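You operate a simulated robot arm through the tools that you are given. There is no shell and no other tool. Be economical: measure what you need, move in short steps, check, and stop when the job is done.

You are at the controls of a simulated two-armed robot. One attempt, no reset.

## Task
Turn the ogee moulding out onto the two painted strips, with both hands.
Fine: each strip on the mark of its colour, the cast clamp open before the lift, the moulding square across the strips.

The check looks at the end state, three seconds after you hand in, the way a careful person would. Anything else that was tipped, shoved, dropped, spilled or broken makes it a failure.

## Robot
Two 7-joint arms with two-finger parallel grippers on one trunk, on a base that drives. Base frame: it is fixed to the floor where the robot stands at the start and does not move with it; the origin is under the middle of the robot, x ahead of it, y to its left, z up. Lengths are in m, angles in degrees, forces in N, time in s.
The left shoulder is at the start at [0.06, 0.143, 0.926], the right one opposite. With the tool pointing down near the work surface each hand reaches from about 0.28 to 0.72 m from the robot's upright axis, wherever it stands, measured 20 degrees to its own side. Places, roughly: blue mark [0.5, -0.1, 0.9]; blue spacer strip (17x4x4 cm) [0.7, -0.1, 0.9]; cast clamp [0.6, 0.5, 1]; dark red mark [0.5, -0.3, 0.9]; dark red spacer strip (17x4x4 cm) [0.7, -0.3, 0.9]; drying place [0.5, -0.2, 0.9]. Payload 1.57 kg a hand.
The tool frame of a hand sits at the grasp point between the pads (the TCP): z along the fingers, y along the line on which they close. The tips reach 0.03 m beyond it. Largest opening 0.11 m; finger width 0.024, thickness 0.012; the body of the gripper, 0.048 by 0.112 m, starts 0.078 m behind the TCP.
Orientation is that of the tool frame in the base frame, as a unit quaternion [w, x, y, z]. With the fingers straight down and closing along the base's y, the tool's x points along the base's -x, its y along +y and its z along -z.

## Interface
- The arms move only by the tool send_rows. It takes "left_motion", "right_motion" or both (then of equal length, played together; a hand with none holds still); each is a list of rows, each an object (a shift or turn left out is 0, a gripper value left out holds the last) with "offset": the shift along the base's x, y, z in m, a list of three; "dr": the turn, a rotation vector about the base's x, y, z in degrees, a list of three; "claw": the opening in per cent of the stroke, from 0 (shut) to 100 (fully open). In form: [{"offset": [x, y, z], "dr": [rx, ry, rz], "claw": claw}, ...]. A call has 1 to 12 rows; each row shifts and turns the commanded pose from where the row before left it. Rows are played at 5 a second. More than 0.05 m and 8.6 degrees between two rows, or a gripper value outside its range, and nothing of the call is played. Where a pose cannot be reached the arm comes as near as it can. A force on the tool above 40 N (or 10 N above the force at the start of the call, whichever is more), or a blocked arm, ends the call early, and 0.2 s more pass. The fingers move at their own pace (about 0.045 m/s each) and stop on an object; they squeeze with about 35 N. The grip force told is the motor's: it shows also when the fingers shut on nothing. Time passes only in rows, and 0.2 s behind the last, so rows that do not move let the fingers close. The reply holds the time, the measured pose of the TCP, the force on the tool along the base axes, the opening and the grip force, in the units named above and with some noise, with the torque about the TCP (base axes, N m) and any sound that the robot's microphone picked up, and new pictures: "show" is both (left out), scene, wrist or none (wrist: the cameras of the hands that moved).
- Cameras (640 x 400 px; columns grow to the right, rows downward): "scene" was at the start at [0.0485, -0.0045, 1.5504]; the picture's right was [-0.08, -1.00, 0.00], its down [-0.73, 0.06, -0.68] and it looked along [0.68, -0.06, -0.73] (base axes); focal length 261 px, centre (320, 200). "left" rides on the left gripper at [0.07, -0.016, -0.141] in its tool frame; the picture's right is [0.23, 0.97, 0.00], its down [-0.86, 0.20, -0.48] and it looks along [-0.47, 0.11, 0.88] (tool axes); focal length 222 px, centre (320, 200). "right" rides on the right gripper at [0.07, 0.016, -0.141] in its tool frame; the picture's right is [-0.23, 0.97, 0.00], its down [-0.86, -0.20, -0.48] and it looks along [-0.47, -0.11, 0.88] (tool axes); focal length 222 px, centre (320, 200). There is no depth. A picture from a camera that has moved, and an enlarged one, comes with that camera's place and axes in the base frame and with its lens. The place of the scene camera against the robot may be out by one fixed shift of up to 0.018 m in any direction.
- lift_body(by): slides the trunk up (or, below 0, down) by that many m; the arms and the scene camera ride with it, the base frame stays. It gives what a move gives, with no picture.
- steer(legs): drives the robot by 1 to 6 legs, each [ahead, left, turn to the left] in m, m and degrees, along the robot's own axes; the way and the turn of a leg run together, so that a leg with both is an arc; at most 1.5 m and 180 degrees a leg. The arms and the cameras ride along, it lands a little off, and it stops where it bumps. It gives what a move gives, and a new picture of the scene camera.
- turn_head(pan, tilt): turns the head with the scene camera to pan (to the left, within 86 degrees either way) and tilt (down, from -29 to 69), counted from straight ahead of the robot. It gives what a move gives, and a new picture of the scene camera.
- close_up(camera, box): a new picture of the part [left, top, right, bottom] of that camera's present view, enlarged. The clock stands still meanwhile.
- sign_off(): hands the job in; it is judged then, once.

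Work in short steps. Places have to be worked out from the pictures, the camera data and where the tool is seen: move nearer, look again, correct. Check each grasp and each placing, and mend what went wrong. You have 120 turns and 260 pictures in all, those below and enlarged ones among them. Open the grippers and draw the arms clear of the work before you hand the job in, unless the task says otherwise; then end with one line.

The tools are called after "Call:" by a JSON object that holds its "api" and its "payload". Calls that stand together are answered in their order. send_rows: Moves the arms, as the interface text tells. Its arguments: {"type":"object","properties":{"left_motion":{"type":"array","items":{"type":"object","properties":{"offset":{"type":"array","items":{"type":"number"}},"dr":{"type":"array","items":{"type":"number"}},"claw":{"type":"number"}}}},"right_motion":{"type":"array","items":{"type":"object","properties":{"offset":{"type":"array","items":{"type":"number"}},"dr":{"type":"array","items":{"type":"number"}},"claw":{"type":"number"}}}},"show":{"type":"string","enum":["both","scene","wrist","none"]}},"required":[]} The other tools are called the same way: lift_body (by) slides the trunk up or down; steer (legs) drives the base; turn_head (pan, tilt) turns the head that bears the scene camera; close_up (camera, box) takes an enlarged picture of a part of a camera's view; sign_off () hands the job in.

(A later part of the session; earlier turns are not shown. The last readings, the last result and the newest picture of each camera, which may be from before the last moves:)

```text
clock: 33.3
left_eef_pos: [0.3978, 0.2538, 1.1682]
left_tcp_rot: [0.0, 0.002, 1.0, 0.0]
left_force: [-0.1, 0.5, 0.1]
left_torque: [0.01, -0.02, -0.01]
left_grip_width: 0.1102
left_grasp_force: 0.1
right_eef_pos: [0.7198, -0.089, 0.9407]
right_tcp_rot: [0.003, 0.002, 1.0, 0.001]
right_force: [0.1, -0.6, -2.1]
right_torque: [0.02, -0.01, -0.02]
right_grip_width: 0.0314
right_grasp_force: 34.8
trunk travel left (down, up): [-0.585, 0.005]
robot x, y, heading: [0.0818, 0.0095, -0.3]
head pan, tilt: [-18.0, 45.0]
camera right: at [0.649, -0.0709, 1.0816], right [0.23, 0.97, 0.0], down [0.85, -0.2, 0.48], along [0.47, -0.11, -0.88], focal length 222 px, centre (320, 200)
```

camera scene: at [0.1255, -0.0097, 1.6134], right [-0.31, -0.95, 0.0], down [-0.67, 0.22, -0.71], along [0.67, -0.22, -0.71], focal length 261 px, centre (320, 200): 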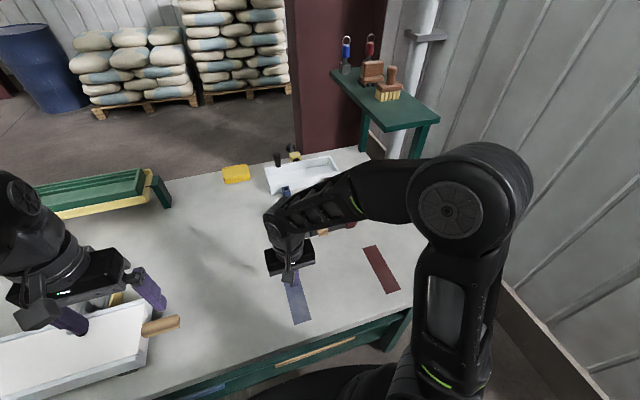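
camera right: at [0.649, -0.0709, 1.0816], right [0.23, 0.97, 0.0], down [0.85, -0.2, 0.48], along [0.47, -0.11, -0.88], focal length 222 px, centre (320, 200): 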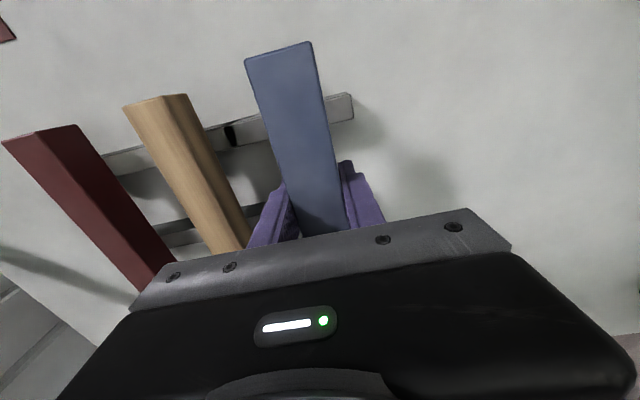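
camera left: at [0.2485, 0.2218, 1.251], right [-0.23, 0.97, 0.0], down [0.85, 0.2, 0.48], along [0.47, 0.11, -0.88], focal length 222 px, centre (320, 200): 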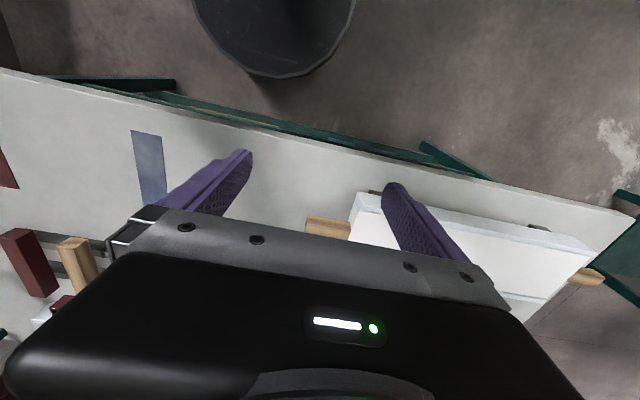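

Held, about 2 N. I carry it slowly toward the blue mark.

Call:
{"api": "send_rows", "payload": {"right_motion": [{"offset": [-0.008, 0.001, 0.008]}, {"offset": [-0.014, 0.002, 0.008]}, {"offset": [-0.02, 0.003, 0]}, {"offset": [-0.024, 0.004, 0]}, {"offset": [-0.026, 0.004, 0]}, {"offset": [-0.026, 0.004, 0]}, {"offset": [-0.026, 0.004, 0]}, {"offset": [-0.026, 0.004, 0]}, {"offset": [-0.026, 0.004, 0]}, {"offset": [-0.022, 0.004, 0]}, {"offset": [-0.016, 0.004, 0]}, {"offset": [-0.008, 0.0, 0]}], "show": "wrist"}}

```text
clock: 35.9
left_eef_pos: [0.3978, 0.2531, 1.168]
left_tcp_rot: [0.0, 0.002, 1.0, 0.0]
left_force: [0.1, 0.1, -0.6]
left_torque: [0.05, 0.04, 0.02]
left_grip_width: 0.11
left_grasp_force: 0.0
right_eef_pos: [0.476, -0.053, 0.9568]
right_tcp_rot: [0.002, 0.002, 1.0, 0.0]
right_force: [-0.1, 0.5, -0.6]
right_torque: [0.0, -0.01, -0.01]
right_grip_width: 0.0314
right_grasp_force: 35.2
trunk travel left (down, up): [-0.585, 0.005]
robot x, y, heading: [0.0759, 0.0162, -0.4]
head pan, tilt: [-18.0, 45.0]
camera right: at [0.4065, -0.0339, 1.0976], right [0.23, 0.97, 0.0], down [0.85, -0.2, 0.48], along [0.47, -0.11, -0.88], focal length 222 px, centre (320, 200)
```

right: 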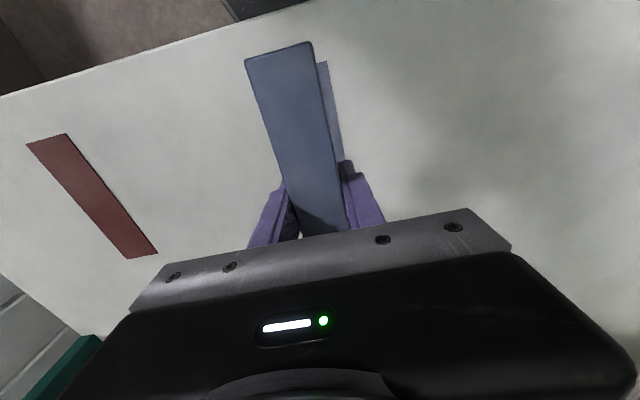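

Mark centre recomputed (0.479,-0.0495). I correct by 2 mm and lower to just above the table, then look at clearance.

Call:
{"api": "send_rows", "payload": {"right_motion": [{"offset": [0.002, 0.002, -0.01]}, {"offset": [0, 0, -0.015]}, {"offset": [0, 0, -0.015]}, {"offset": [0, 0, -0.012]}, {"offset": [0, 0, -0.006]}, {}], "show": "both"}}

Call:
{"api": "close_up", "payload": {"camera": "scene", "box": [240, 210, 400, 340]}}

```text
clock: 37.3
left_eef_pos: [0.398, 0.2526, 1.1688]
left_tcp_rot: [-0.001, 0.002, 1.0, 0.0]
left_force: [-0.3, -0.1, 0.4]
left_torque: [0.02, 0.02, 0.01]
left_grip_width: 0.1101
left_grasp_force: 0.0
right_eef_pos: [0.4795, -0.0488, 0.8993]
right_tcp_rot: [0.002, 0.002, 1.0, 0.0]
right_force: [0.5, 0.8, -1.2]
right_torque: [0.03, 0.0, -0.01]
right_grip_width: 0.0314
right_grasp_force: 35.0
trunk travel left (down, up): [-0.585, 0.005]
robot x, y, heading: [0.0802, 0.0135, -0.3]
head pan, tilt: [-18.0, 45.0]
camera scene: at [0.1255, -0.0097, 1.6134], right [-0.31, -0.95, 0.0], down [-0.67, 0.22, -0.71], along [0.67, -0.22, -0.71], focal length 261 px, centre (320, 200)
camera right: at [0.4086, -0.0317, 1.0395], right [0.23, 0.97, 0.0], down [0.85, -0.2, 0.48], along [0.47, -0.11, -0.88], focal length 222 px, centre (320, 200)
```

scene: 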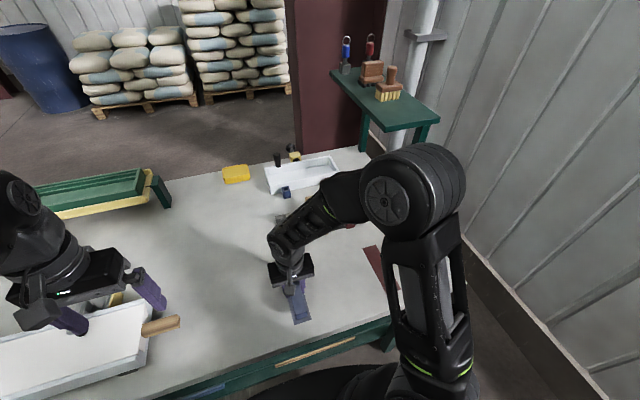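
right: 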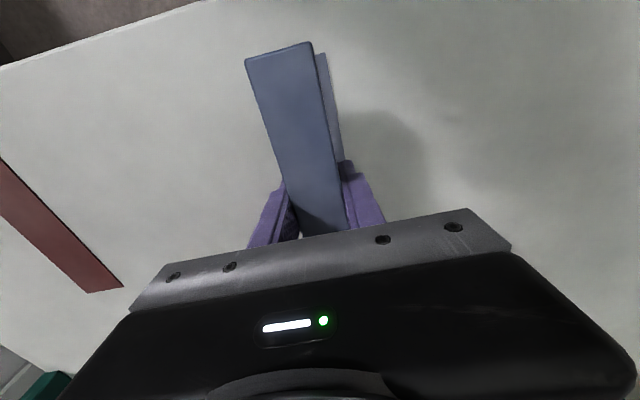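

```text
3.08 times, centred on (320, 275) of scene
camera zoom: at [0.1255, -0.0097, 1.6134], right [-0.31, -0.95, 0.0], down [-0.67, 0.22, -0.71], along [0.67, -0.22, -0.71], focal length 803 px, centre (320, -31)
```

zoom: 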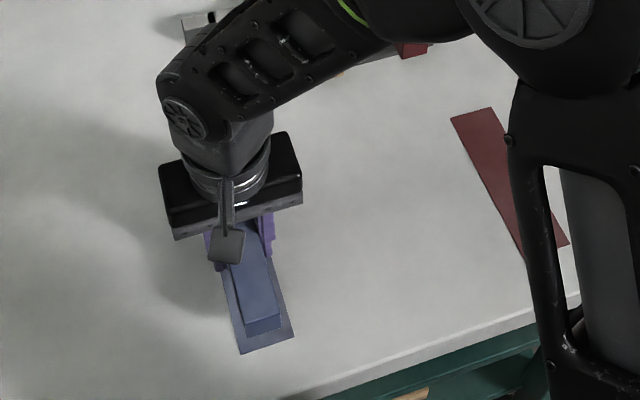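

Lined up over the mark. I lower by small steps to feel contact.

Call:
{"api": "send_rows", "payload": {"right_motion": [{"offset": [0, 0, -0.003]}, {"offset": [0, 0, -0.003]}, {"offset": [0, 0, -0.002]}, {"offset": [0, 0, -0.002]}, {}], "show": "none"}}

```text
clock: 38.5
left_eef_pos: [0.3976, 0.2531, 1.169]
left_tcp_rot: [-0.001, 0.002, 1.0, 0.0]
left_force: [-0.2, 0.9, 0.5]
left_torque: [-0.01, -0.02, 0.01]
left_grip_width: 0.11
left_grasp_force: 0.2
right_eef_pos: [0.4804, -0.0506, 0.8907]
right_tcp_rot: [0.003, 0.002, 1.0, 0.0]
right_force: [-0.6, -2.8, 12.5]
right_torque: [-0.32, 0.2, 0.02]
right_grip_width: 0.0315
right_grasp_force: 34.7
trunk travel left (down, up): [-0.585, 0.005]
robot x, y, heading: [0.081, 0.0175, -0.3]
head pan, tilt: [-18.0, 45.0]
```

The finger tips touch the table (z≈0.861), strip bottom is about a centimetre or less up. I relieve the pressure a hair and open slowly so the strip settles flat.

Call:
{"api": "send_rows", "payload": {"right_motion": [{"offset": [0, 0, 0.0015]}, {"claw": 26}, {}, {}, {"claw": 50}, {}], "show": "both"}}

Call:
{"api": "close_up", "payload": {"camera": "right", "box": [200, 20, 440, 240]}}

```text
clock: 39.9
left_eef_pos: [0.3982, 0.2537, 1.1701]
left_tcp_rot: [0.0, 0.002, 1.0, 0.0]
left_force: [-0.5, -0.1, 0.3]
left_torque: [0.03, -0.03, 0.01]
left_grip_width: 0.11
left_grasp_force: 0.2
right_eef_pos: [0.4804, -0.0496, 0.8906]
right_tcp_rot: [0.002, 0.002, 1.0, 0.0]
right_force: [0.1, -0.4, 0.2]
right_torque: [-0.02, -0.01, -0.01]
right_grip_width: 0.055
right_grasp_force: 0.1
trunk travel left (down, up): [-0.585, 0.005]
robot x, y, heading: [0.0779, 0.0143, -0.4]
head pan, tilt: [-18.0, 45.0]
camera scene: at [0.1254, -0.0097, 1.6134], right [-0.31, -0.95, 0.0], down [-0.67, 0.22, -0.71], along [0.67, -0.22, -0.71], focal length 261 px, centre (320, 200)
camera right: at [0.4089, -0.0315, 1.031], right [0.23, 0.97, 0.0], down [0.85, -0.2, 0.48], along [0.47, -0.11, -0.88], focal length 222 px, centre (320, 200)
```

scene: 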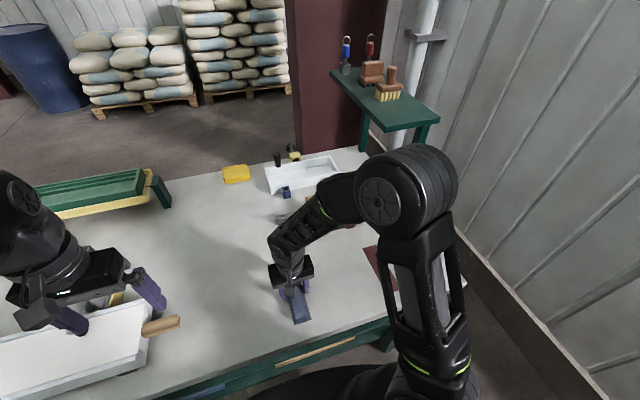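
right: 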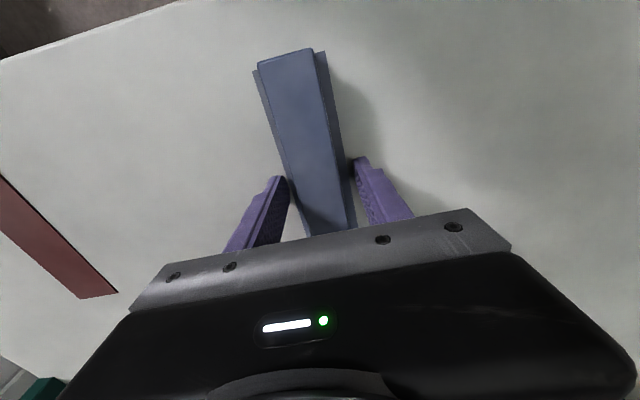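

```text
1.82 times, centred on (320, 130) of right
camera zoom: at [0.4089, -0.0315, 1.031], right [0.23, 0.97, 0.0], down [0.85, -0.2, 0.48], along [0.47, -0.11, -0.88], focal length 404 px, centre (320, 327)
```

zoom: 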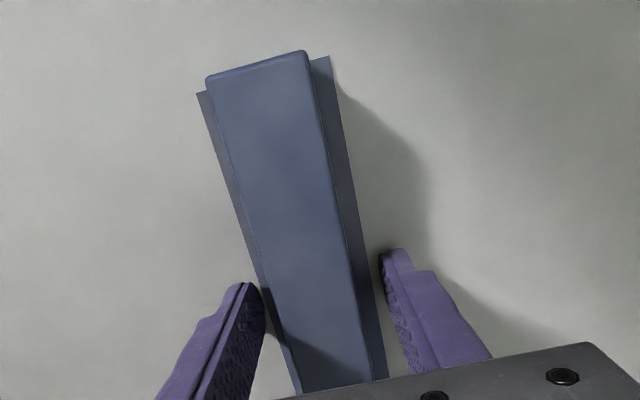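

Blue strip sits centred on its mark. I raise and go over to the red strip.

Call:
{"api": "send_rows", "payload": {"right_motion": [{"offset": [0, 0, 0.02]}, {"offset": [0, 0, 0.04]}, {"offset": [0, 0, 0.045]}, {"offset": [0.03, -0.035, 0.015]}, {"offset": [0.035, -0.035, 0]}, {"offset": [0.035, -0.035, 0]}, {"offset": [0.035, -0.035, 0]}, {"offset": [0.035, -0.035, 0]}, {"offset": [0.03, -0.035, 0]}, {"offset": [0.02, -0.02, 0]}, {"offset": [0.01, 0, 0]}, {}], "show": "wrist"}}

Call:
{"api": "close_up", "payload": {"camera": "right", "box": [200, 60, 440, 240]}}

```text
clock: 42.5
left_eef_pos: [0.3987, 0.2538, 1.1692]
left_tcp_rot: [0.0, 0.002, 1.0, 0.0]
left_force: [0.0, -0.4, -0.7]
left_torque: [-0.02, -0.01, 0.03]
left_grip_width: 0.1101
left_grasp_force: 0.0
right_eef_pos: [0.7096, -0.2779, 1.0103]
right_tcp_rot: [0.002, 0.002, 1.0, 0.0]
right_force: [-0.1, -0.6, 0.9]
right_torque: [-0.02, 0.05, 0.0]
right_grip_width: 0.0547
right_grasp_force: 0.1
trunk travel left (down, up): [-0.585, 0.005]
robot x, y, heading: [0.0815, 0.0129, -0.5]
head pan, tilt: [-18.0, 45.0]
camera right: at [0.6388, -0.2609, 1.1511], right [0.23, 0.97, 0.0], down [0.85, -0.2, 0.48], along [0.47, -0.11, -0.88], focal length 222 px, centre (320, 200)
```

right: 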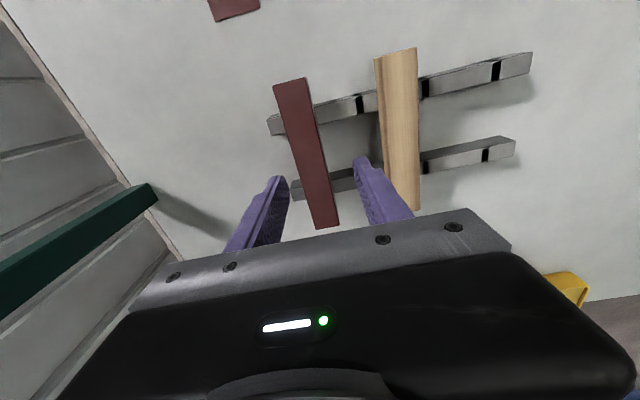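

```text
2.22 times, centred on (320, 150) of right
camera zoom: at [0.6388, -0.2609, 1.1511], right [0.23, 0.97, 0.0], down [0.85, -0.2, 0.48], along [0.47, -0.11, -0.88], focal length 494 px, centre (320, 311)
```

zoom: 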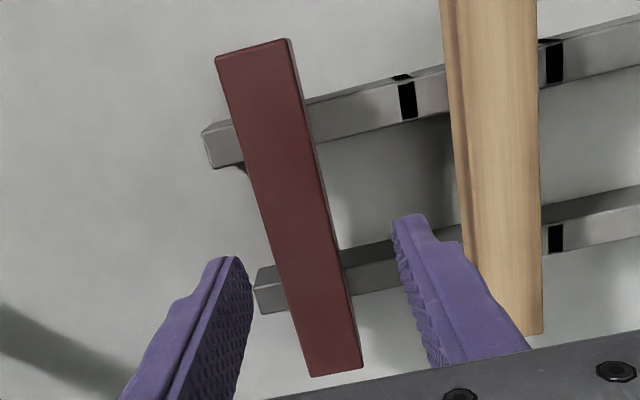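

Red strip centre ≈(0.7205,-0.290). I align, descend to TCP z≈0.907 (fingers no lower than the strip), close and lift gently.

Call:
{"api": "send_rows", "payload": {"right_motion": [{"offset": [0.0115, -0.013, 0]}, {"offset": [0, 0, -0.03]}, {"offset": [0, 0, -0.03]}, {"offset": [0, 0, -0.025]}, {"offset": [0, 0, -0.018]}, {}, {"claw": 0}, {}, {}, {}, {}], "show": "wrist"}}

Call:
{"api": "send_rows", "payload": {"right_motion": [{"offset": [0, 0, 0.003]}, {"offset": [0, 0, 0.004]}, {"offset": [0, 0, 0.006]}, {"offset": [0, 0, 0.008]}, {"offset": [0, 0, 0.01]}, {"offset": [0, 0, 0.01]}, {}], "show": "wrist"}}

```text
clock: 44.9
left_eef_pos: [0.398, 0.2544, 1.1691]
left_tcp_rot: [0.0, 0.001, 1.0, 0.0]
left_force: [-0.5, 0.6, 0.4]
left_torque: [-0.03, 0.01, 0.02]
left_grip_width: 0.1101
left_grasp_force: 0.1
right_eef_pos: [0.7196, -0.2928, 0.9068]
right_tcp_rot: [0.003, 0.002, 1.0, 0.001]
right_force: [-0.8, -0.7, -0.1]
right_torque: [0.0, 0.01, 0.01]
right_grip_width: 0.0314
right_grasp_force: 34.9
trunk travel left (down, up): [-0.585, 0.005]
robot x, y, heading: [0.0813, 0.0134, -0.4]
head pan, tilt: [-18.0, 45.0]
camera right: at [0.6498, -0.2744, 1.0478], right [0.23, 0.97, 0.0], down [0.85, -0.2, 0.48], along [0.47, -0.11, -0.88], focal length 222 px, centre (320, 200)
```

right: 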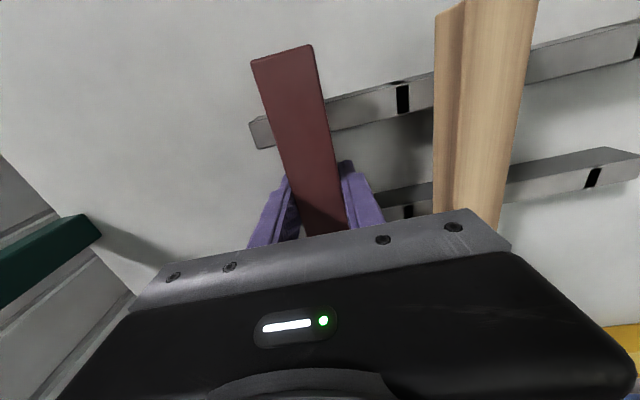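

```text
clock: 46.5
left_eef_pos: [0.398, 0.2525, 1.1694]
left_tcp_rot: [0.001, 0.002, 1.0, 0.001]
left_force: [0.6, 0.3, -0.4]
left_torque: [0.03, 0.0, 0.02]
left_grip_width: 0.1097
left_grasp_force: 0.1
right_eef_pos: [0.7218, -0.292, 0.9485]
right_tcp_rot: [0.003, 0.002, 1.0, 0.001]
right_force: [-0.6, -0.4, -0.9]
right_torque: [0.02, 0.03, 0.05]
right_grip_width: 0.0313
right_grasp_force: 34.6
trunk travel left (down, up): [-0.585, 0.005]
robot x, y, heading: [0.0833, 0.0132, -0.4]
head pan, tilt: [-18.0, 45.0]
camera right: at [0.6507, -0.2744, 1.0889], right [0.23, 0.97, 0.0], down [0.85, -0.2, 0.48], along [0.47, -0.11, -0.88], focal length 222 px, centre (320, 200)
```

right: 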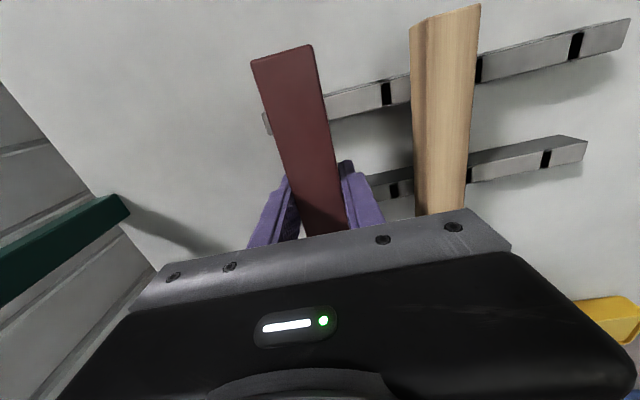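

Held. Carry it slowly to the red mark.

Call:
{"api": "send_rows", "payload": {"right_motion": [{"offset": [-0.008, -0.001, 0.004]}, {"offset": [-0.014, -0.002, 0.004]}, {"offset": [-0.02, -0.003, 0]}, {"offset": [-0.024, -0.004, 0]}, {"offset": [-0.026, -0.004, 0]}, {"offset": [-0.026, -0.004, 0]}, {"offset": [-0.026, -0.004, 0]}, {"offset": [-0.026, -0.004, 0]}, {"offset": [-0.026, -0.004, 0]}, {"offset": [-0.022, -0.004, 0]}, {"offset": [-0.0155, -0.004, 0]}, {"offset": [-0.008, 0.0, 0]}], "show": "wrist"}}

```text
clock: 49.1
left_eef_pos: [0.3982, 0.2531, 1.1697]
left_tcp_rot: [0.0, 0.002, 1.0, -0.001]
left_force: [0.6, -0.7, 0.2]
left_torque: [-0.04, -0.01, -0.01]
left_grip_width: 0.11
left_grasp_force: 0.1
right_eef_pos: [0.479, -0.3319, 0.9569]
right_tcp_rot: [0.002, 0.002, 1.0, 0.0]
right_force: [-0.4, -0.4, -1.3]
right_torque: [0.04, 0.0, -0.03]
right_grip_width: 0.0313
right_grasp_force: 34.7
trunk travel left (down, up): [-0.585, 0.005]
robot x, y, heading: [0.0785, 0.0114, -0.2]
head pan, tilt: [-18.0, 45.0]
camera right: at [0.4087, -0.3132, 1.0966], right [0.23, 0.97, 0.0], down [0.85, -0.2, 0.48], along [0.47, -0.11, -0.88], focal length 222 px, centre (320, 200)
```

right: 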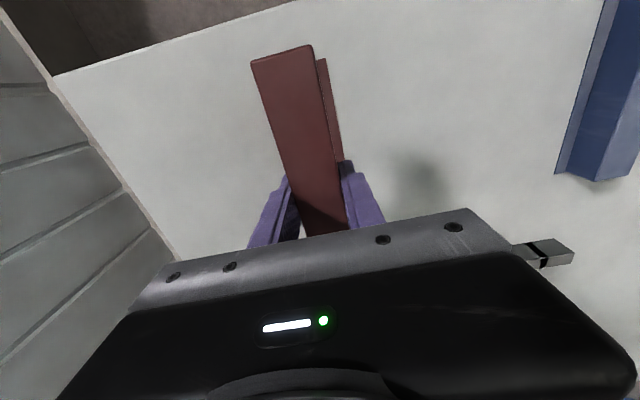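

Aligned (mark corner gives centre (0.479,-0.330)). Lower to the table gently.

Call:
{"api": "send_rows", "payload": {"right_motion": [{"offset": [0, 0, -0.012]}, {"offset": [0, 0, -0.015]}, {"offset": [0, 0, -0.015]}, {"offset": [0, 0, -0.012]}, {"offset": [0, 0, -0.005]}, {"offset": [0, 0, -0.003]}, {"offset": [0, 0, -0.002]}, {}], "show": "wrist"}}

```text
clock: 50.9
left_eef_pos: [0.398, 0.2529, 1.1692]
left_tcp_rot: [0.0, 0.001, 1.0, 0.0]
left_force: [0.0, 0.4, -0.7]
left_torque: [-0.03, 0.01, 0.0]
left_grip_width: 0.11
left_grasp_force: 0.0
right_eef_pos: [0.4793, -0.3304, 0.8926]
right_tcp_rot: [0.003, 0.002, 1.0, 0.0]
right_force: [0.2, -0.1, -1.1]
right_torque: [0.0, 0.01, -0.01]
right_grip_width: 0.0317
right_grasp_force: 35.3
trunk travel left (down, up): [-0.585, 0.005]
robot x, y, heading: [0.0796, 0.0159, -0.2]
head pan, tilt: [-18.0, 45.0]
camera right: at [0.4087, -0.3129, 1.0328], right [0.23, 0.97, 0.0], down [0.85, -0.2, 0.48], along [0.47, -0.11, -0.88], focal length 222 px, centre (320, 200)
```

right: 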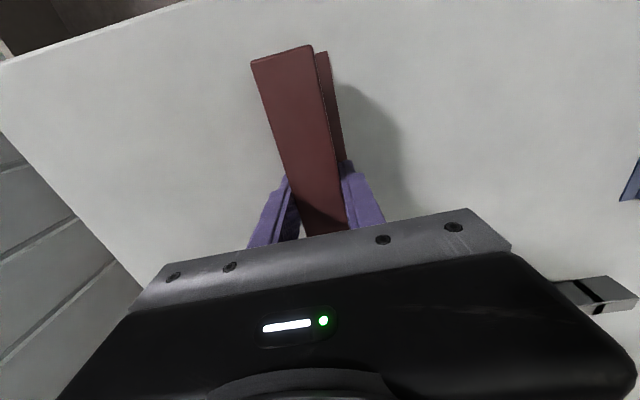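

A last millimetre down, then open.

Call:
{"api": "send_rows", "payload": {"right_motion": [{"offset": [0, 0, -0.001]}, {"claw": 29}, {}, {"claw": 50}, {}, {"offset": [0, 0, 0.02]}, {"offset": [0, 0, 0.04]}, {"offset": [-0.02, 0, 0.04]}, {"offset": [-0.04, 0, 0.02]}, {}], "show": "both"}}

Call:
{"api": "close_up", "payload": {"camera": "scene", "box": [240, 210, 440, 340]}}

```text
clock: 53.1
left_eef_pos: [0.3993, 0.2524, 1.169]
left_tcp_rot: [0.0, 0.001, 1.0, 0.0]
left_force: [0.4, 0.2, 0.0]
left_torque: [-0.01, 0.03, -0.01]
left_grip_width: 0.1101
left_grasp_force: 0.1
right_eef_pos: [0.4196, -0.3295, 1.0128]
right_tcp_rot: [0.002, 0.002, 1.0, -0.001]
right_force: [0.3, -0.3, -1.0]
right_torque: [-0.04, 0.03, 0.01]
right_grip_width: 0.0551
right_grasp_force: 0.0
trunk travel left (down, up): [-0.585, 0.005]
robot x, y, heading: [0.0778, 0.0115, -0.4]
head pan, tilt: [-18.0, 45.0]
camera scene: at [0.1266, -0.0098, 1.6134], right [-0.31, -0.95, 0.0], down [-0.67, 0.22, -0.71], along [0.67, -0.22, -0.71], focal length 261 px, centre (320, 200)
camera right: at [0.3498, -0.3117, 1.1524], right [0.23, 0.97, 0.0], down [0.85, -0.2, 0.48], along [0.47, -0.11, -0.88], focal length 222 px, centre (320, 200)
```

scene: 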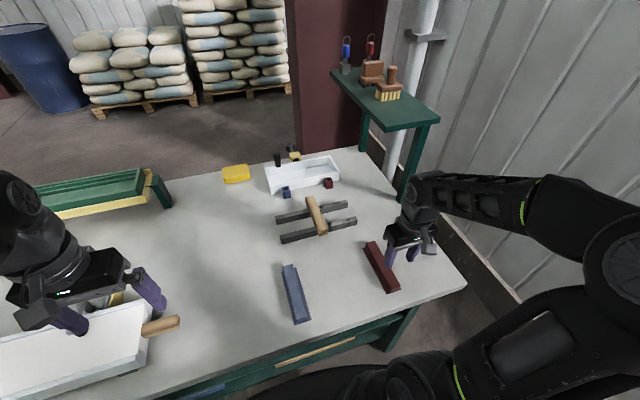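
right: 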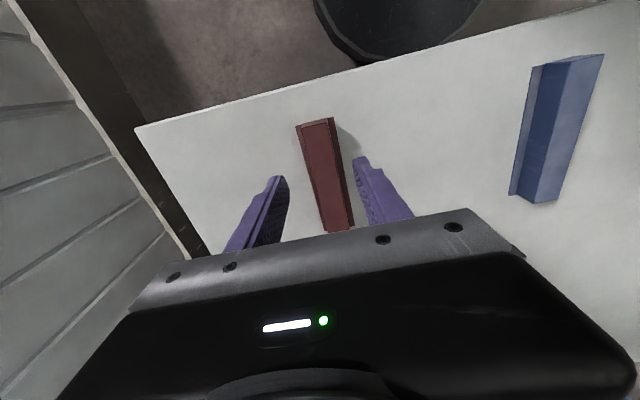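

```text
3.08 times, centred on (340, 275) of scene
camera zoom: at [0.1266, -0.0098, 1.6134], right [-0.31, -0.95, 0.0], down [-0.67, 0.22, -0.71], along [0.67, -0.22, -0.71], focal length 803 px, centre (258, -31)
```

zoom: 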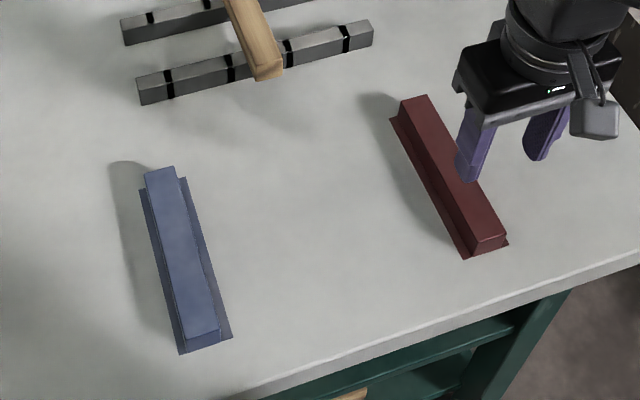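

Both strips sit on their own marks. Now to the clamp: I raise the right hand, back off, slide left, and look at the moulding and clamp.

Call:
{"api": "send_rows", "payload": {"right_motion": [{"offset": [-0.02, 0.02, 0.045]}, {"offset": [-0.02, 0.02, 0.04]}, {"offset": [-0.02, 0.0, 0.04]}, {}], "show": "none"}}

Call:
{"api": "steer", "payload": {"legs": [[-0.25, 0, 0], [0, 0.547, 0]]}}

Call:
{"api": "turn_head", "payload": {"pan": 0, "tilt": 48}}

Call:
{"api": "close_up", "payload": {"camera": "scene", "box": [200, 90, 440, 250]}}

```text
refused: row 1 steps farther than a row can; nothing moved
```

```text
clock: 57.7
left_eef_pos: [0.1449, 0.8022, 1.1685]
left_tcp_rot: [0.0, -0.001, 1.0, 0.0]
left_force: [0.3, 0.4, 0.7]
left_torque: [-0.01, -0.02, 0.01]
left_grip_width: 0.1099
left_grasp_force: 0.2
right_eef_pos: [0.1688, 0.218, 1.0126]
right_tcp_rot: [0.003, -0.001, 1.0, 0.0]
right_force: [-0.3, 0.5, -0.4]
right_torque: [-0.04, 0.01, -0.02]
right_grip_width: 0.0549
right_grasp_force: 0.2
trunk travel left (down, up): [-0.585, 0.005]
robot x, y, heading: [-0.1742, 0.5589, 0.1]
head pan, tilt: [-18.0, 45.0]
camera scene: at [-0.1264, 0.5381, 1.6135], right [-0.31, -0.95, 0.0], down [-0.67, 0.22, -0.71], along [0.67, -0.22, -0.71], focal length 261 px, centre (320, 200)
```

scene: 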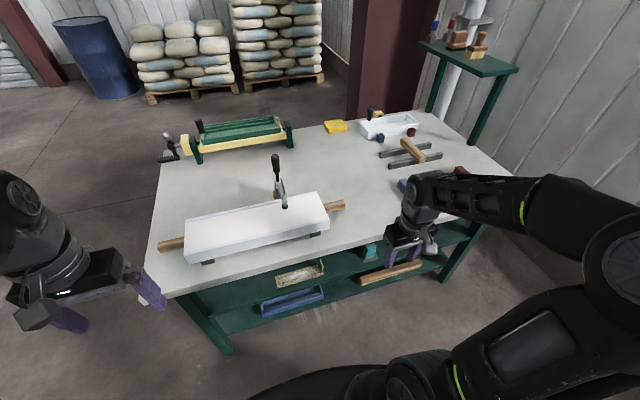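

```text
clock: 58.5
left_eef_pos: [0.1441, 0.8014, 1.1695]
left_tcp_rot: [-0.001, 0.0, 1.0, 0.0]
left_force: [0.0, -0.4, 0.4]
left_torque: [0.01, 0.04, -0.02]
left_grip_width: 0.1096
left_grasp_force: 0.0
right_eef_pos: [0.1699, 0.2188, 1.0121]
right_tcp_rot: [0.003, -0.001, 1.0, 0.0]
right_force: [-0.5, 0.0, 0.5]
right_torque: [0.0, 0.0, -0.02]
right_grip_width: 0.055
right_grasp_force: 0.0
trunk travel left (down, up): [-0.585, 0.005]
robot x, y, heading: [-0.1728, 0.5599, -0.0]
head pan, tilt: [0.0, 48.0]
camera scene: at [-0.1249, 0.5624, 1.6093], right [0.0, -1.0, 0.0], down [-0.74, 0.0, -0.67], along [0.67, 0.0, -0.74], focal length 261 px, centre (320, 200)
```

scene: 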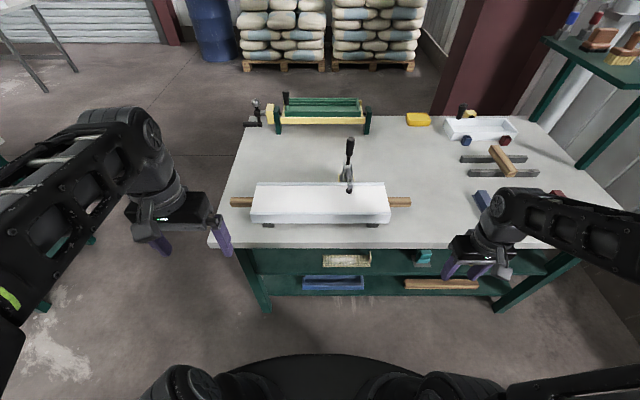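

```text
2.50 times, centred on (320, 170) of scene
camera zoom: at [-0.1249, 0.5624, 1.6093], right [0.0, -1.0, 0.0], down [-0.74, 0.0, -0.67], along [0.67, 0.0, -0.74], focal length 652 px, centre (320, 275)
```

zoom: 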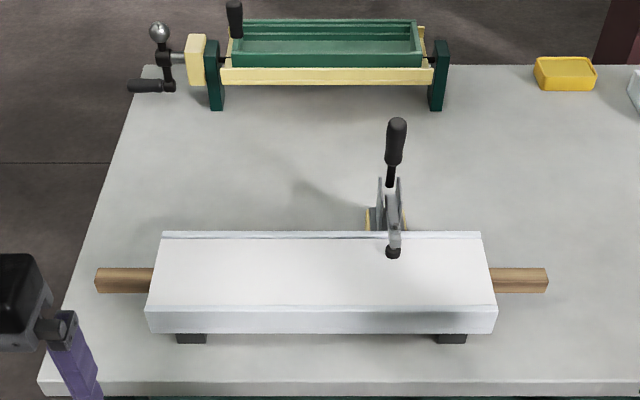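

A clear view. I take tighter looks at the block ends and the clamp.

Call:
{"api": "close_up", "payload": {"camera": "scene", "box": [325, 130, 425, 230]}}

Call:
{"api": "close_up", "payload": {"camera": "scene", "box": [220, 170, 320, 232]}}

```text
4.00 times, centred on (375, 180) of scene
camera zoom: at [-0.1249, 0.5624, 1.6093], right [0.0, -1.0, 0.0], down [-0.74, 0.0, -0.67], along [0.67, 0.0, -0.74], focal length 1043 px, centre (100, 280)
```

zoom: 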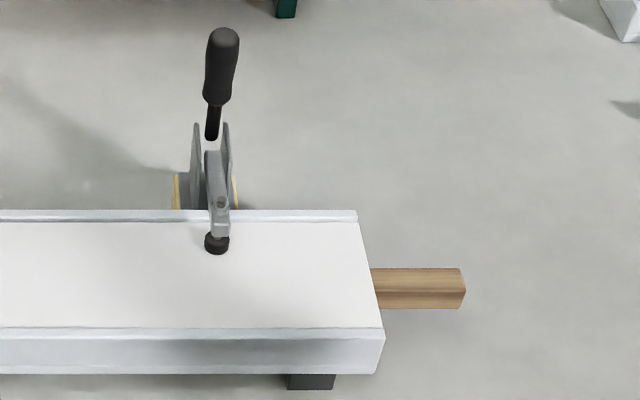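

```text
6.40 times, centred on (270, 201) of scene
camera zoom: at [-0.1249, 0.5624, 1.6093], right [0.0, -1.0, 0.0], down [-0.74, 0.0, -0.67], along [0.67, 0.0, -0.74], focal length 1670 px, centre (640, 194)
```

zoom: 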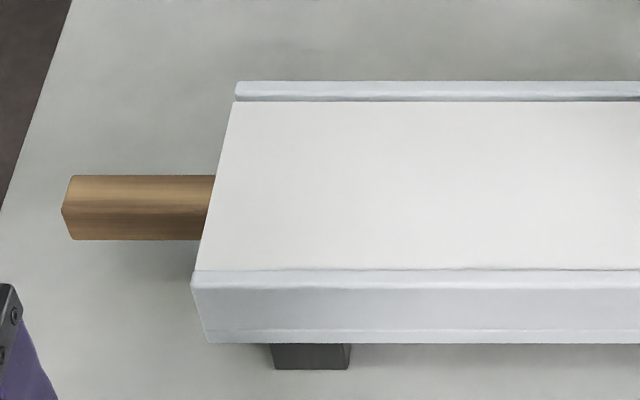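

It's a grey channel mould with a white cast in it, lath stubs for lifting. I raise the right hand and drive up to the bench.

Call:
{"api": "send_rows", "payload": {"right_motion": [{"offset": [0, 0, 0.045]}, {"offset": [0, 0, 0.045]}, {"offset": [0, 0, 0.045]}, {"offset": [0, 0, 0.02]}, {}], "show": "none"}}

Call:
{"api": "steer", "payload": {"legs": [[0.25, 0.0, 0]]}}

```text
clock: 59.7
left_eef_pos: [0.1453, 0.8003, 1.1709]
left_tcp_rot: [0.001, 0.0, 1.0, 0.0]
left_force: [0.2, 1.2, -0.2]
left_torque: [-0.04, -0.02, 0.0]
left_grip_width: 0.1099
left_grasp_force: 0.1
right_eef_pos: [0.1684, 0.218, 1.1672]
right_tcp_rot: [0.003, 0.0, 1.0, 0.001]
right_force: [-0.2, -0.1, -0.3]
right_torque: [0.03, -0.01, 0.01]
right_grip_width: 0.0549
right_grasp_force: 0.0
trunk travel left (down, up): [-0.585, 0.005]
robot x, y, heading: [-0.1734, 0.5606, 0.1]
head pan, tilt: [0.0, 48.0]
```

```text
clock: 61.5
left_eef_pos: [0.3963, 0.8015, 1.1686]
left_tcp_rot: [0.0, -0.001, 1.0, 0.0]
left_force: [0.3, 0.0, 0.5]
left_torque: [-0.03, 0.04, 0.0]
left_grip_width: 0.1099
left_grasp_force: 0.0
right_eef_pos: [0.4179, 0.2184, 1.1669]
right_tcp_rot: [0.003, -0.001, 1.0, 0.0]
right_force: [0.7, 0.5, -0.5]
right_torque: [0.0, 0.02, 0.0]
right_grip_width: 0.0549
right_grasp_force: 0.0
trunk travel left (down, up): [-0.585, 0.005]
robot x, y, heading: [0.0772, 0.5609, 0.3]
head pan, tilt: [0.0, 48.0]
camera scene: at [0.1252, 0.5628, 1.6092], right [0.0, -1.0, 0.0], down [-0.74, 0.0, -0.67], along [0.67, 0.0, -0.74], focal length 261 px, centre (320, 200)
```

scene: 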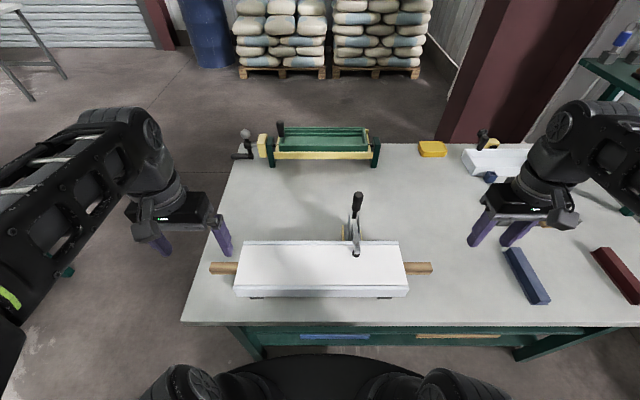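

I take a tight look at the clamp from here to triangulate the handle.

Call:
{"api": "close_up", "payload": {"camera": "scene", "box": [320, 180, 440, 300]}}

```text
3.33 times, centred on (380, 240) of scene
camera zoom: at [0.1252, 0.5628, 1.6092], right [0.0, -1.0, 0.0], down [-0.74, 0.0, -0.67], along [0.67, 0.0, -0.74], focal length 870 px, centre (120, 67)
```

zoom: 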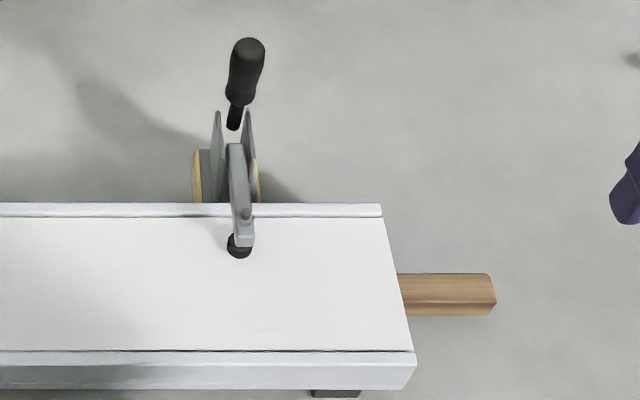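

Handle grip ≈(0.604,0.460), z 1.02–1.09; mould centre x≈0.486. I close the right fingers and bring them behind the handle at the robot's side, then look through the wrist camera.

Call:
{"api": "send_rows", "payload": {"right_motion": [{"offset": [0, 0.045, 0], "claw": 0}, {"offset": [0, 0.045, 0]}, {"offset": [0, 0.045, 0]}, {"offset": [0, 0.045, 0]}, {"offset": [0, 0.045, 0]}, {"offset": [0.02, 0.017, -0.03]}, {"offset": [0.03, 0, -0.03]}, {}], "show": "both"}}

```text
clock: 63.3
left_eef_pos: [0.393, 0.8012, 1.17]
left_tcp_rot: [0.0, 0.0, 1.0, 0.001]
left_force: [0.5, 0.5, -0.3]
left_torque: [0.02, -0.01, 0.05]
left_grip_width: 0.1099
left_grasp_force: 0.0
right_eef_pos: [0.4681, 0.4587, 1.107]
right_tcp_rot: [0.003, -0.001, 1.0, 0.0]
right_force: [-0.5, -0.5, 0.8]
right_torque: [0.02, 0.0, -0.02]
right_grip_width: 0.0001
right_grasp_force: 21.2
trunk travel left (down, up): [-0.585, 0.005]
robot x, y, heading: [0.0768, 0.5562, 0.0]
head pan, tilt: [0.0, 48.0]
camera scene: at [0.123, 0.5628, 1.6093], right [0.0, -1.0, 0.0], down [-0.74, 0.0, -0.67], along [0.67, 0.0, -0.74], focal length 261 px, centre (320, 200)
camera right: at [0.3967, 0.477, 1.2472], right [0.23, 0.97, 0.0], down [0.85, -0.2, 0.48], along [0.47, -0.11, -0.87], focal length 222 px, centre (320, 200)
```

scene: 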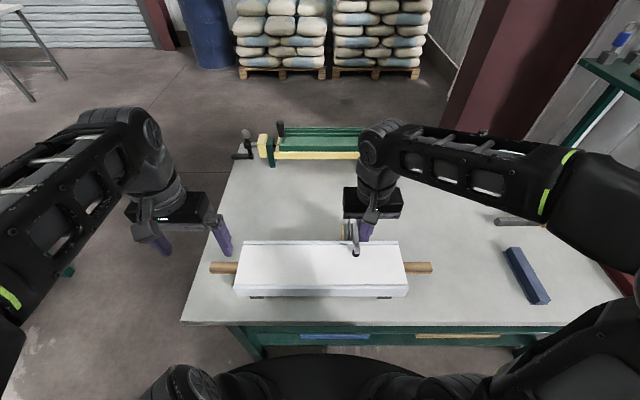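
right: 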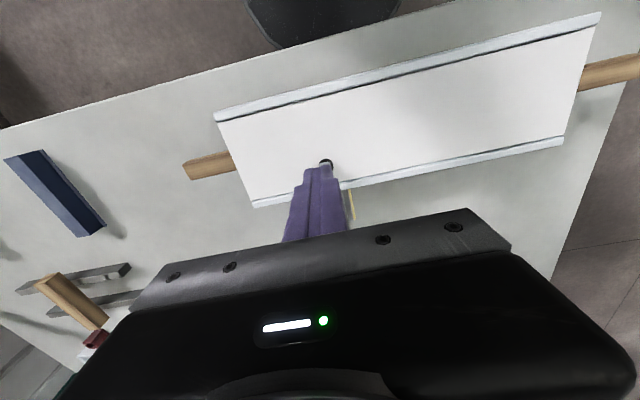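

Mould spans x 0.407–0.556, y 0.328–0.797; clamp pad at (0.505,0.461). Now I approach the handle and feel for contact.

Call:
{"api": "send_rows", "payload": {"right_motion": [{"offset": [0.04, 0, -0.015]}, {"offset": [0.04, 0, -0.015]}, {"offset": [0.015, 0.001, 0]}, {"offset": [0.01, 0, 0]}, {}], "show": "scene"}}

Call:
{"api": "close_up", "payload": {"camera": "scene", "box": [300, 140, 440, 280]}}

```text
clock: 64.5
left_eef_pos: [0.3929, 0.8024, 1.1698]
left_tcp_rot: [0.001, 0.0, 1.0, 0.0]
left_force: [0.0, -1.3, 0.5]
left_torque: [0.02, -0.01, 0.02]
left_grip_width: 0.11
left_grasp_force: 0.0
right_eef_pos: [0.5706, 0.4625, 1.0769]
right_tcp_rot: [0.002, -0.001, 1.0, 0.0]
right_force: [-8.5, 0.2, 1.4]
right_torque: [0.01, -0.18, -0.01]
right_grip_width: 0.0
right_grasp_force: 22.1
trunk travel left (down, up): [-0.585, 0.005]
robot x, y, heading: [0.0789, 0.5613, 0.2]
head pan, tilt: [0.0, 48.0]
camera scene: at [0.1222, 0.5628, 1.6093], right [0.0, -1.0, 0.0], down [-0.74, 0.0, -0.67], along [0.67, 0.0, -0.74], focal length 261 px, centre (320, 200)
```

scene: 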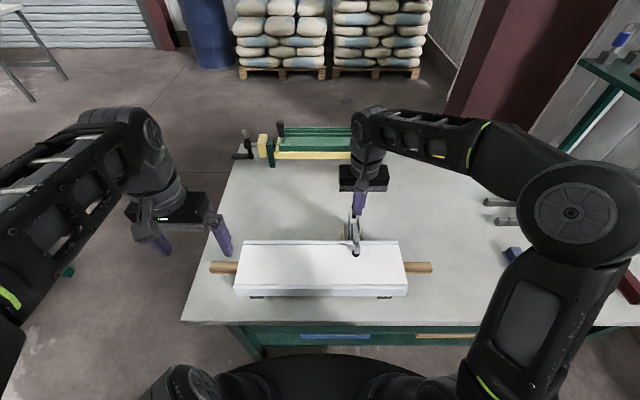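

```text
2.86 times, centred on (370, 210) of scene
camera zoom: at [0.1222, 0.5628, 1.6093], right [0.0, -1.0, 0.0], down [-0.74, 0.0, -0.67], along [0.67, 0.0, -0.74], focal length 745 px, centre (177, 171)
```

zoom: 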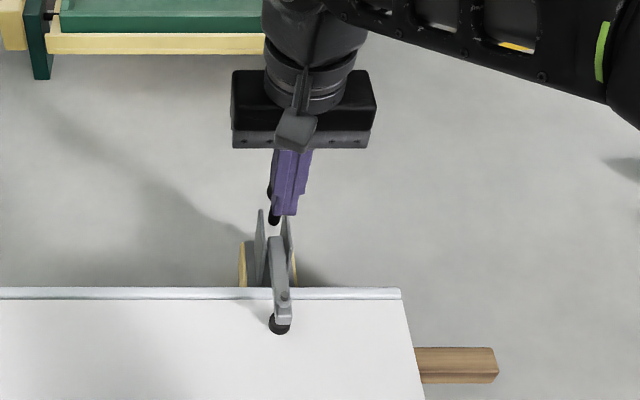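

Contact (8.5 N) at x≈0.57; the handle is a few mm left of my fingers. I re-centre and push it forward on an arc.

Call:
{"api": "send_rows", "payload": {"right_motion": [{"offset": [-0.008, 0.006, 0]}, {"offset": [0.012, 0, 0]}, {"offset": [0.01, 0, 0]}, {"offset": [0.01, 0, -0.001]}, {"offset": [0.01, 0, -0.002]}, {"offset": [0.01, 0, -0.003]}, {}], "show": "scene"}}

Call:
{"api": "close_up", "payload": {"camera": "scene", "box": [300, 140, 440, 280]}}

```text
clock: 66.1
left_eef_pos: [0.3945, 0.8016, 1.1708]
left_tcp_rot: [0.0, -0.001, 1.0, 0.0]
left_force: [0.9, 0.1, 0.8]
left_torque: [0.0, -0.02, 0.03]
left_grip_width: 0.11
left_grasp_force: 0.1
right_eef_pos: [0.6161, 0.466, 1.0707]
right_tcp_rot: [0.002, -0.001, 1.0, 0.0]
right_force: [-0.4, 0.1, -0.5]
right_torque: [-0.03, 0.0, 0.0]
right_grip_width: 0.0
right_grasp_force: 21.4
trunk travel left (down, up): [-0.585, 0.005]
robot x, y, heading: [0.0772, 0.5625, 0.3]
head pan, tilt: [0.0, 48.0]
camera scene: at [0.1237, 0.5628, 1.6092], right [0.0, -1.0, 0.0], down [-0.74, 0.0, -0.67], along [0.67, 0.0, -0.74], focal length 261 px, centre (320, 200)
```

scene: 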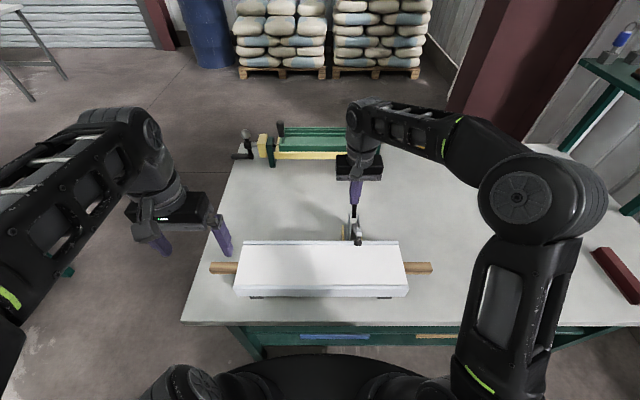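

```text
2.86 times, centred on (370, 210) of scene
camera zoom: at [0.1237, 0.5628, 1.6092], right [0.0, -1.0, 0.0], down [-0.74, 0.0, -0.67], along [0.67, 0.0, -0.74], focal length 745 px, centre (177, 171)
```

zoom: 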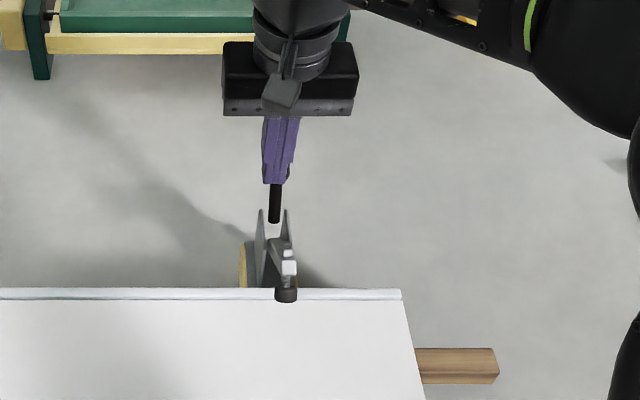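

The handle yields and the pad arm rises. I keep pushing along the arc.

Call:
{"api": "send_rows", "payload": {"right_motion": [{"offset": [0.012, 0, -0.005]}, {"offset": [0.012, 0, -0.006]}, {"offset": [0.012, 0, -0.007]}, {"offset": [0.012, 0, -0.008]}, {"offset": [0.01, 0, -0.009]}, {"offset": [0.01, 0, -0.01]}, {}], "show": "scene"}}

Call:
{"api": "close_up", "payload": {"camera": "scene", "box": [300, 140, 440, 280]}}

```text
clock: 67.2
left_eef_pos: [0.3917, 0.801, 1.1696]
left_tcp_rot: [0.002, 0.0, 1.0, 0.0]
left_force: [1.2, -0.4, 0.0]
left_torque: [-0.02, 0.06, 0.03]
left_grip_width: 0.1102
left_grasp_force: 0.0
right_eef_pos: [0.6597, 0.4676, 1.049]
right_tcp_rot: [-0.003, 0.0, 1.0, 0.001]
right_force: [-27.4, -3.9, 27.8]
right_torque: [-0.4, 0.54, -0.26]
right_grip_width: 0.0
right_grasp_force: 21.2
trunk travel left (down, up): [-0.585, 0.005]
robot x, y, heading: [0.0731, 0.5615, -0.0]
head pan, tilt: [0.0, 48.0]
stopped in row 5 (right hand): the force on the tool passed its limit (the readings are from after the stop); the commanded pose is now the measured one
camera scene: at [0.1191, 0.5625, 1.6099], right [0.0, -1.0, 0.0], down [-0.74, 0.0, -0.67], along [0.67, 0.0, -0.74], focal length 261 px, centre (320, 200)
```

scene: 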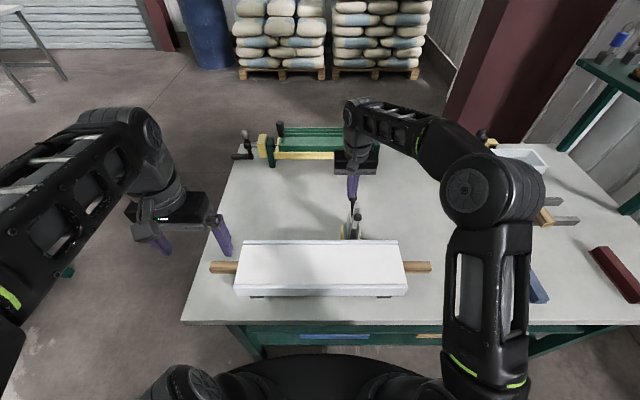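

```text
2.86 times, centred on (370, 210) of scene
camera zoom: at [0.1191, 0.5625, 1.6099], right [0.0, -1.0, 0.0], down [-0.74, 0.0, -0.67], along [0.67, 0.0, -0.74], focal length 745 px, centre (177, 171)
```

zoom: 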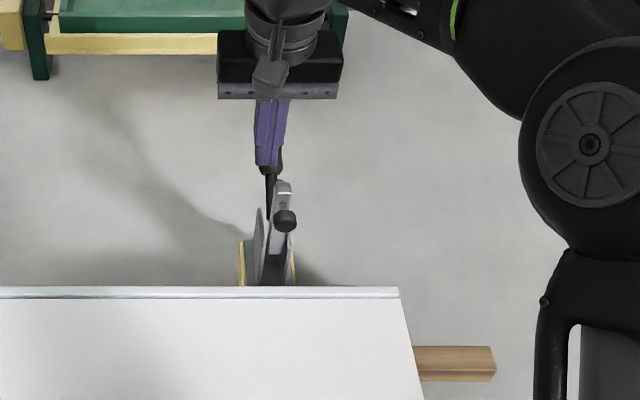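

The arm is swung fully up and the handle hits its stop: clamp open. I retreat straight up, and check that it stays open.

Call:
{"api": "send_rows", "payload": {"right_motion": [{"offset": [0, 0, 0.02]}, {"offset": [0, 0, 0.04]}, {"offset": [0, 0, 0.045]}, {"offset": [0, -0.03, 0.03]}, {"offset": [-0.02, -0.04, 0]}, {"offset": [-0.03, -0.035, 0]}, {"offset": [-0.04, -0.02, 0.0]}, {"offset": [-0.04, -0.02, 0.0]}, {"offset": [-0.04, -0.02, 0.0]}, {}], "show": "scene"}}

Call:
{"api": "close_up", "payload": {"camera": "scene", "box": [200, 140, 440, 310]}}

```text
clock: 69.4
left_eef_pos: [0.3954, 0.8021, 1.1684]
left_tcp_rot: [0.0, -0.001, 1.0, 0.0]
left_force: [0.6, -0.2, 0.4]
left_torque: [-0.01, -0.01, 0.02]
left_grip_width: 0.1101
left_grasp_force: 0.1
right_eef_pos: [0.4945, 0.3254, 1.1119]
right_tcp_rot: [0.0, -0.001, 1.0, 0.0]
right_force: [-0.8, 0.6, 0.4]
right_torque: [-0.01, 0.04, 0.02]
right_grip_width: 0.0
right_grasp_force: 21.9
right hand out of reach, approached as far as the arm can: row 3, 4
trunk travel left (down, up): [-0.585, 0.005]
robot x, y, heading: [0.0764, 0.5595, -0.0]
head pan, tilt: [0.0, 48.0]
camera scene: at [0.1245, 0.5632, 1.6092], right [0.0, -1.0, 0.0], down [-0.74, 0.0, -0.67], along [0.67, 0.0, -0.74], focal length 261 px, centre (320, 200)
```

scene: 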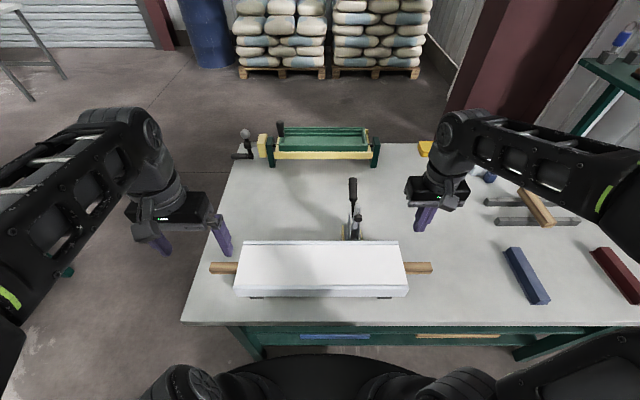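

```text
2.35 times, centred on (320, 225) of scene
camera zoom: at [0.1245, 0.5632, 1.6092], right [0.0, -1.0, 0.0], down [-0.74, 0.0, -0.67], along [0.67, 0.0, -0.74], focal length 614 px, centre (320, 141)
```

zoom: 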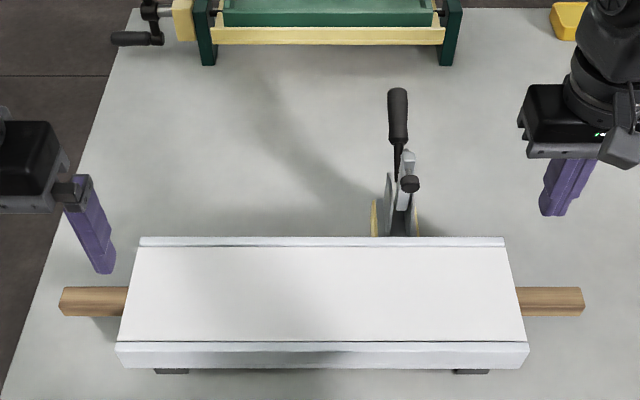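

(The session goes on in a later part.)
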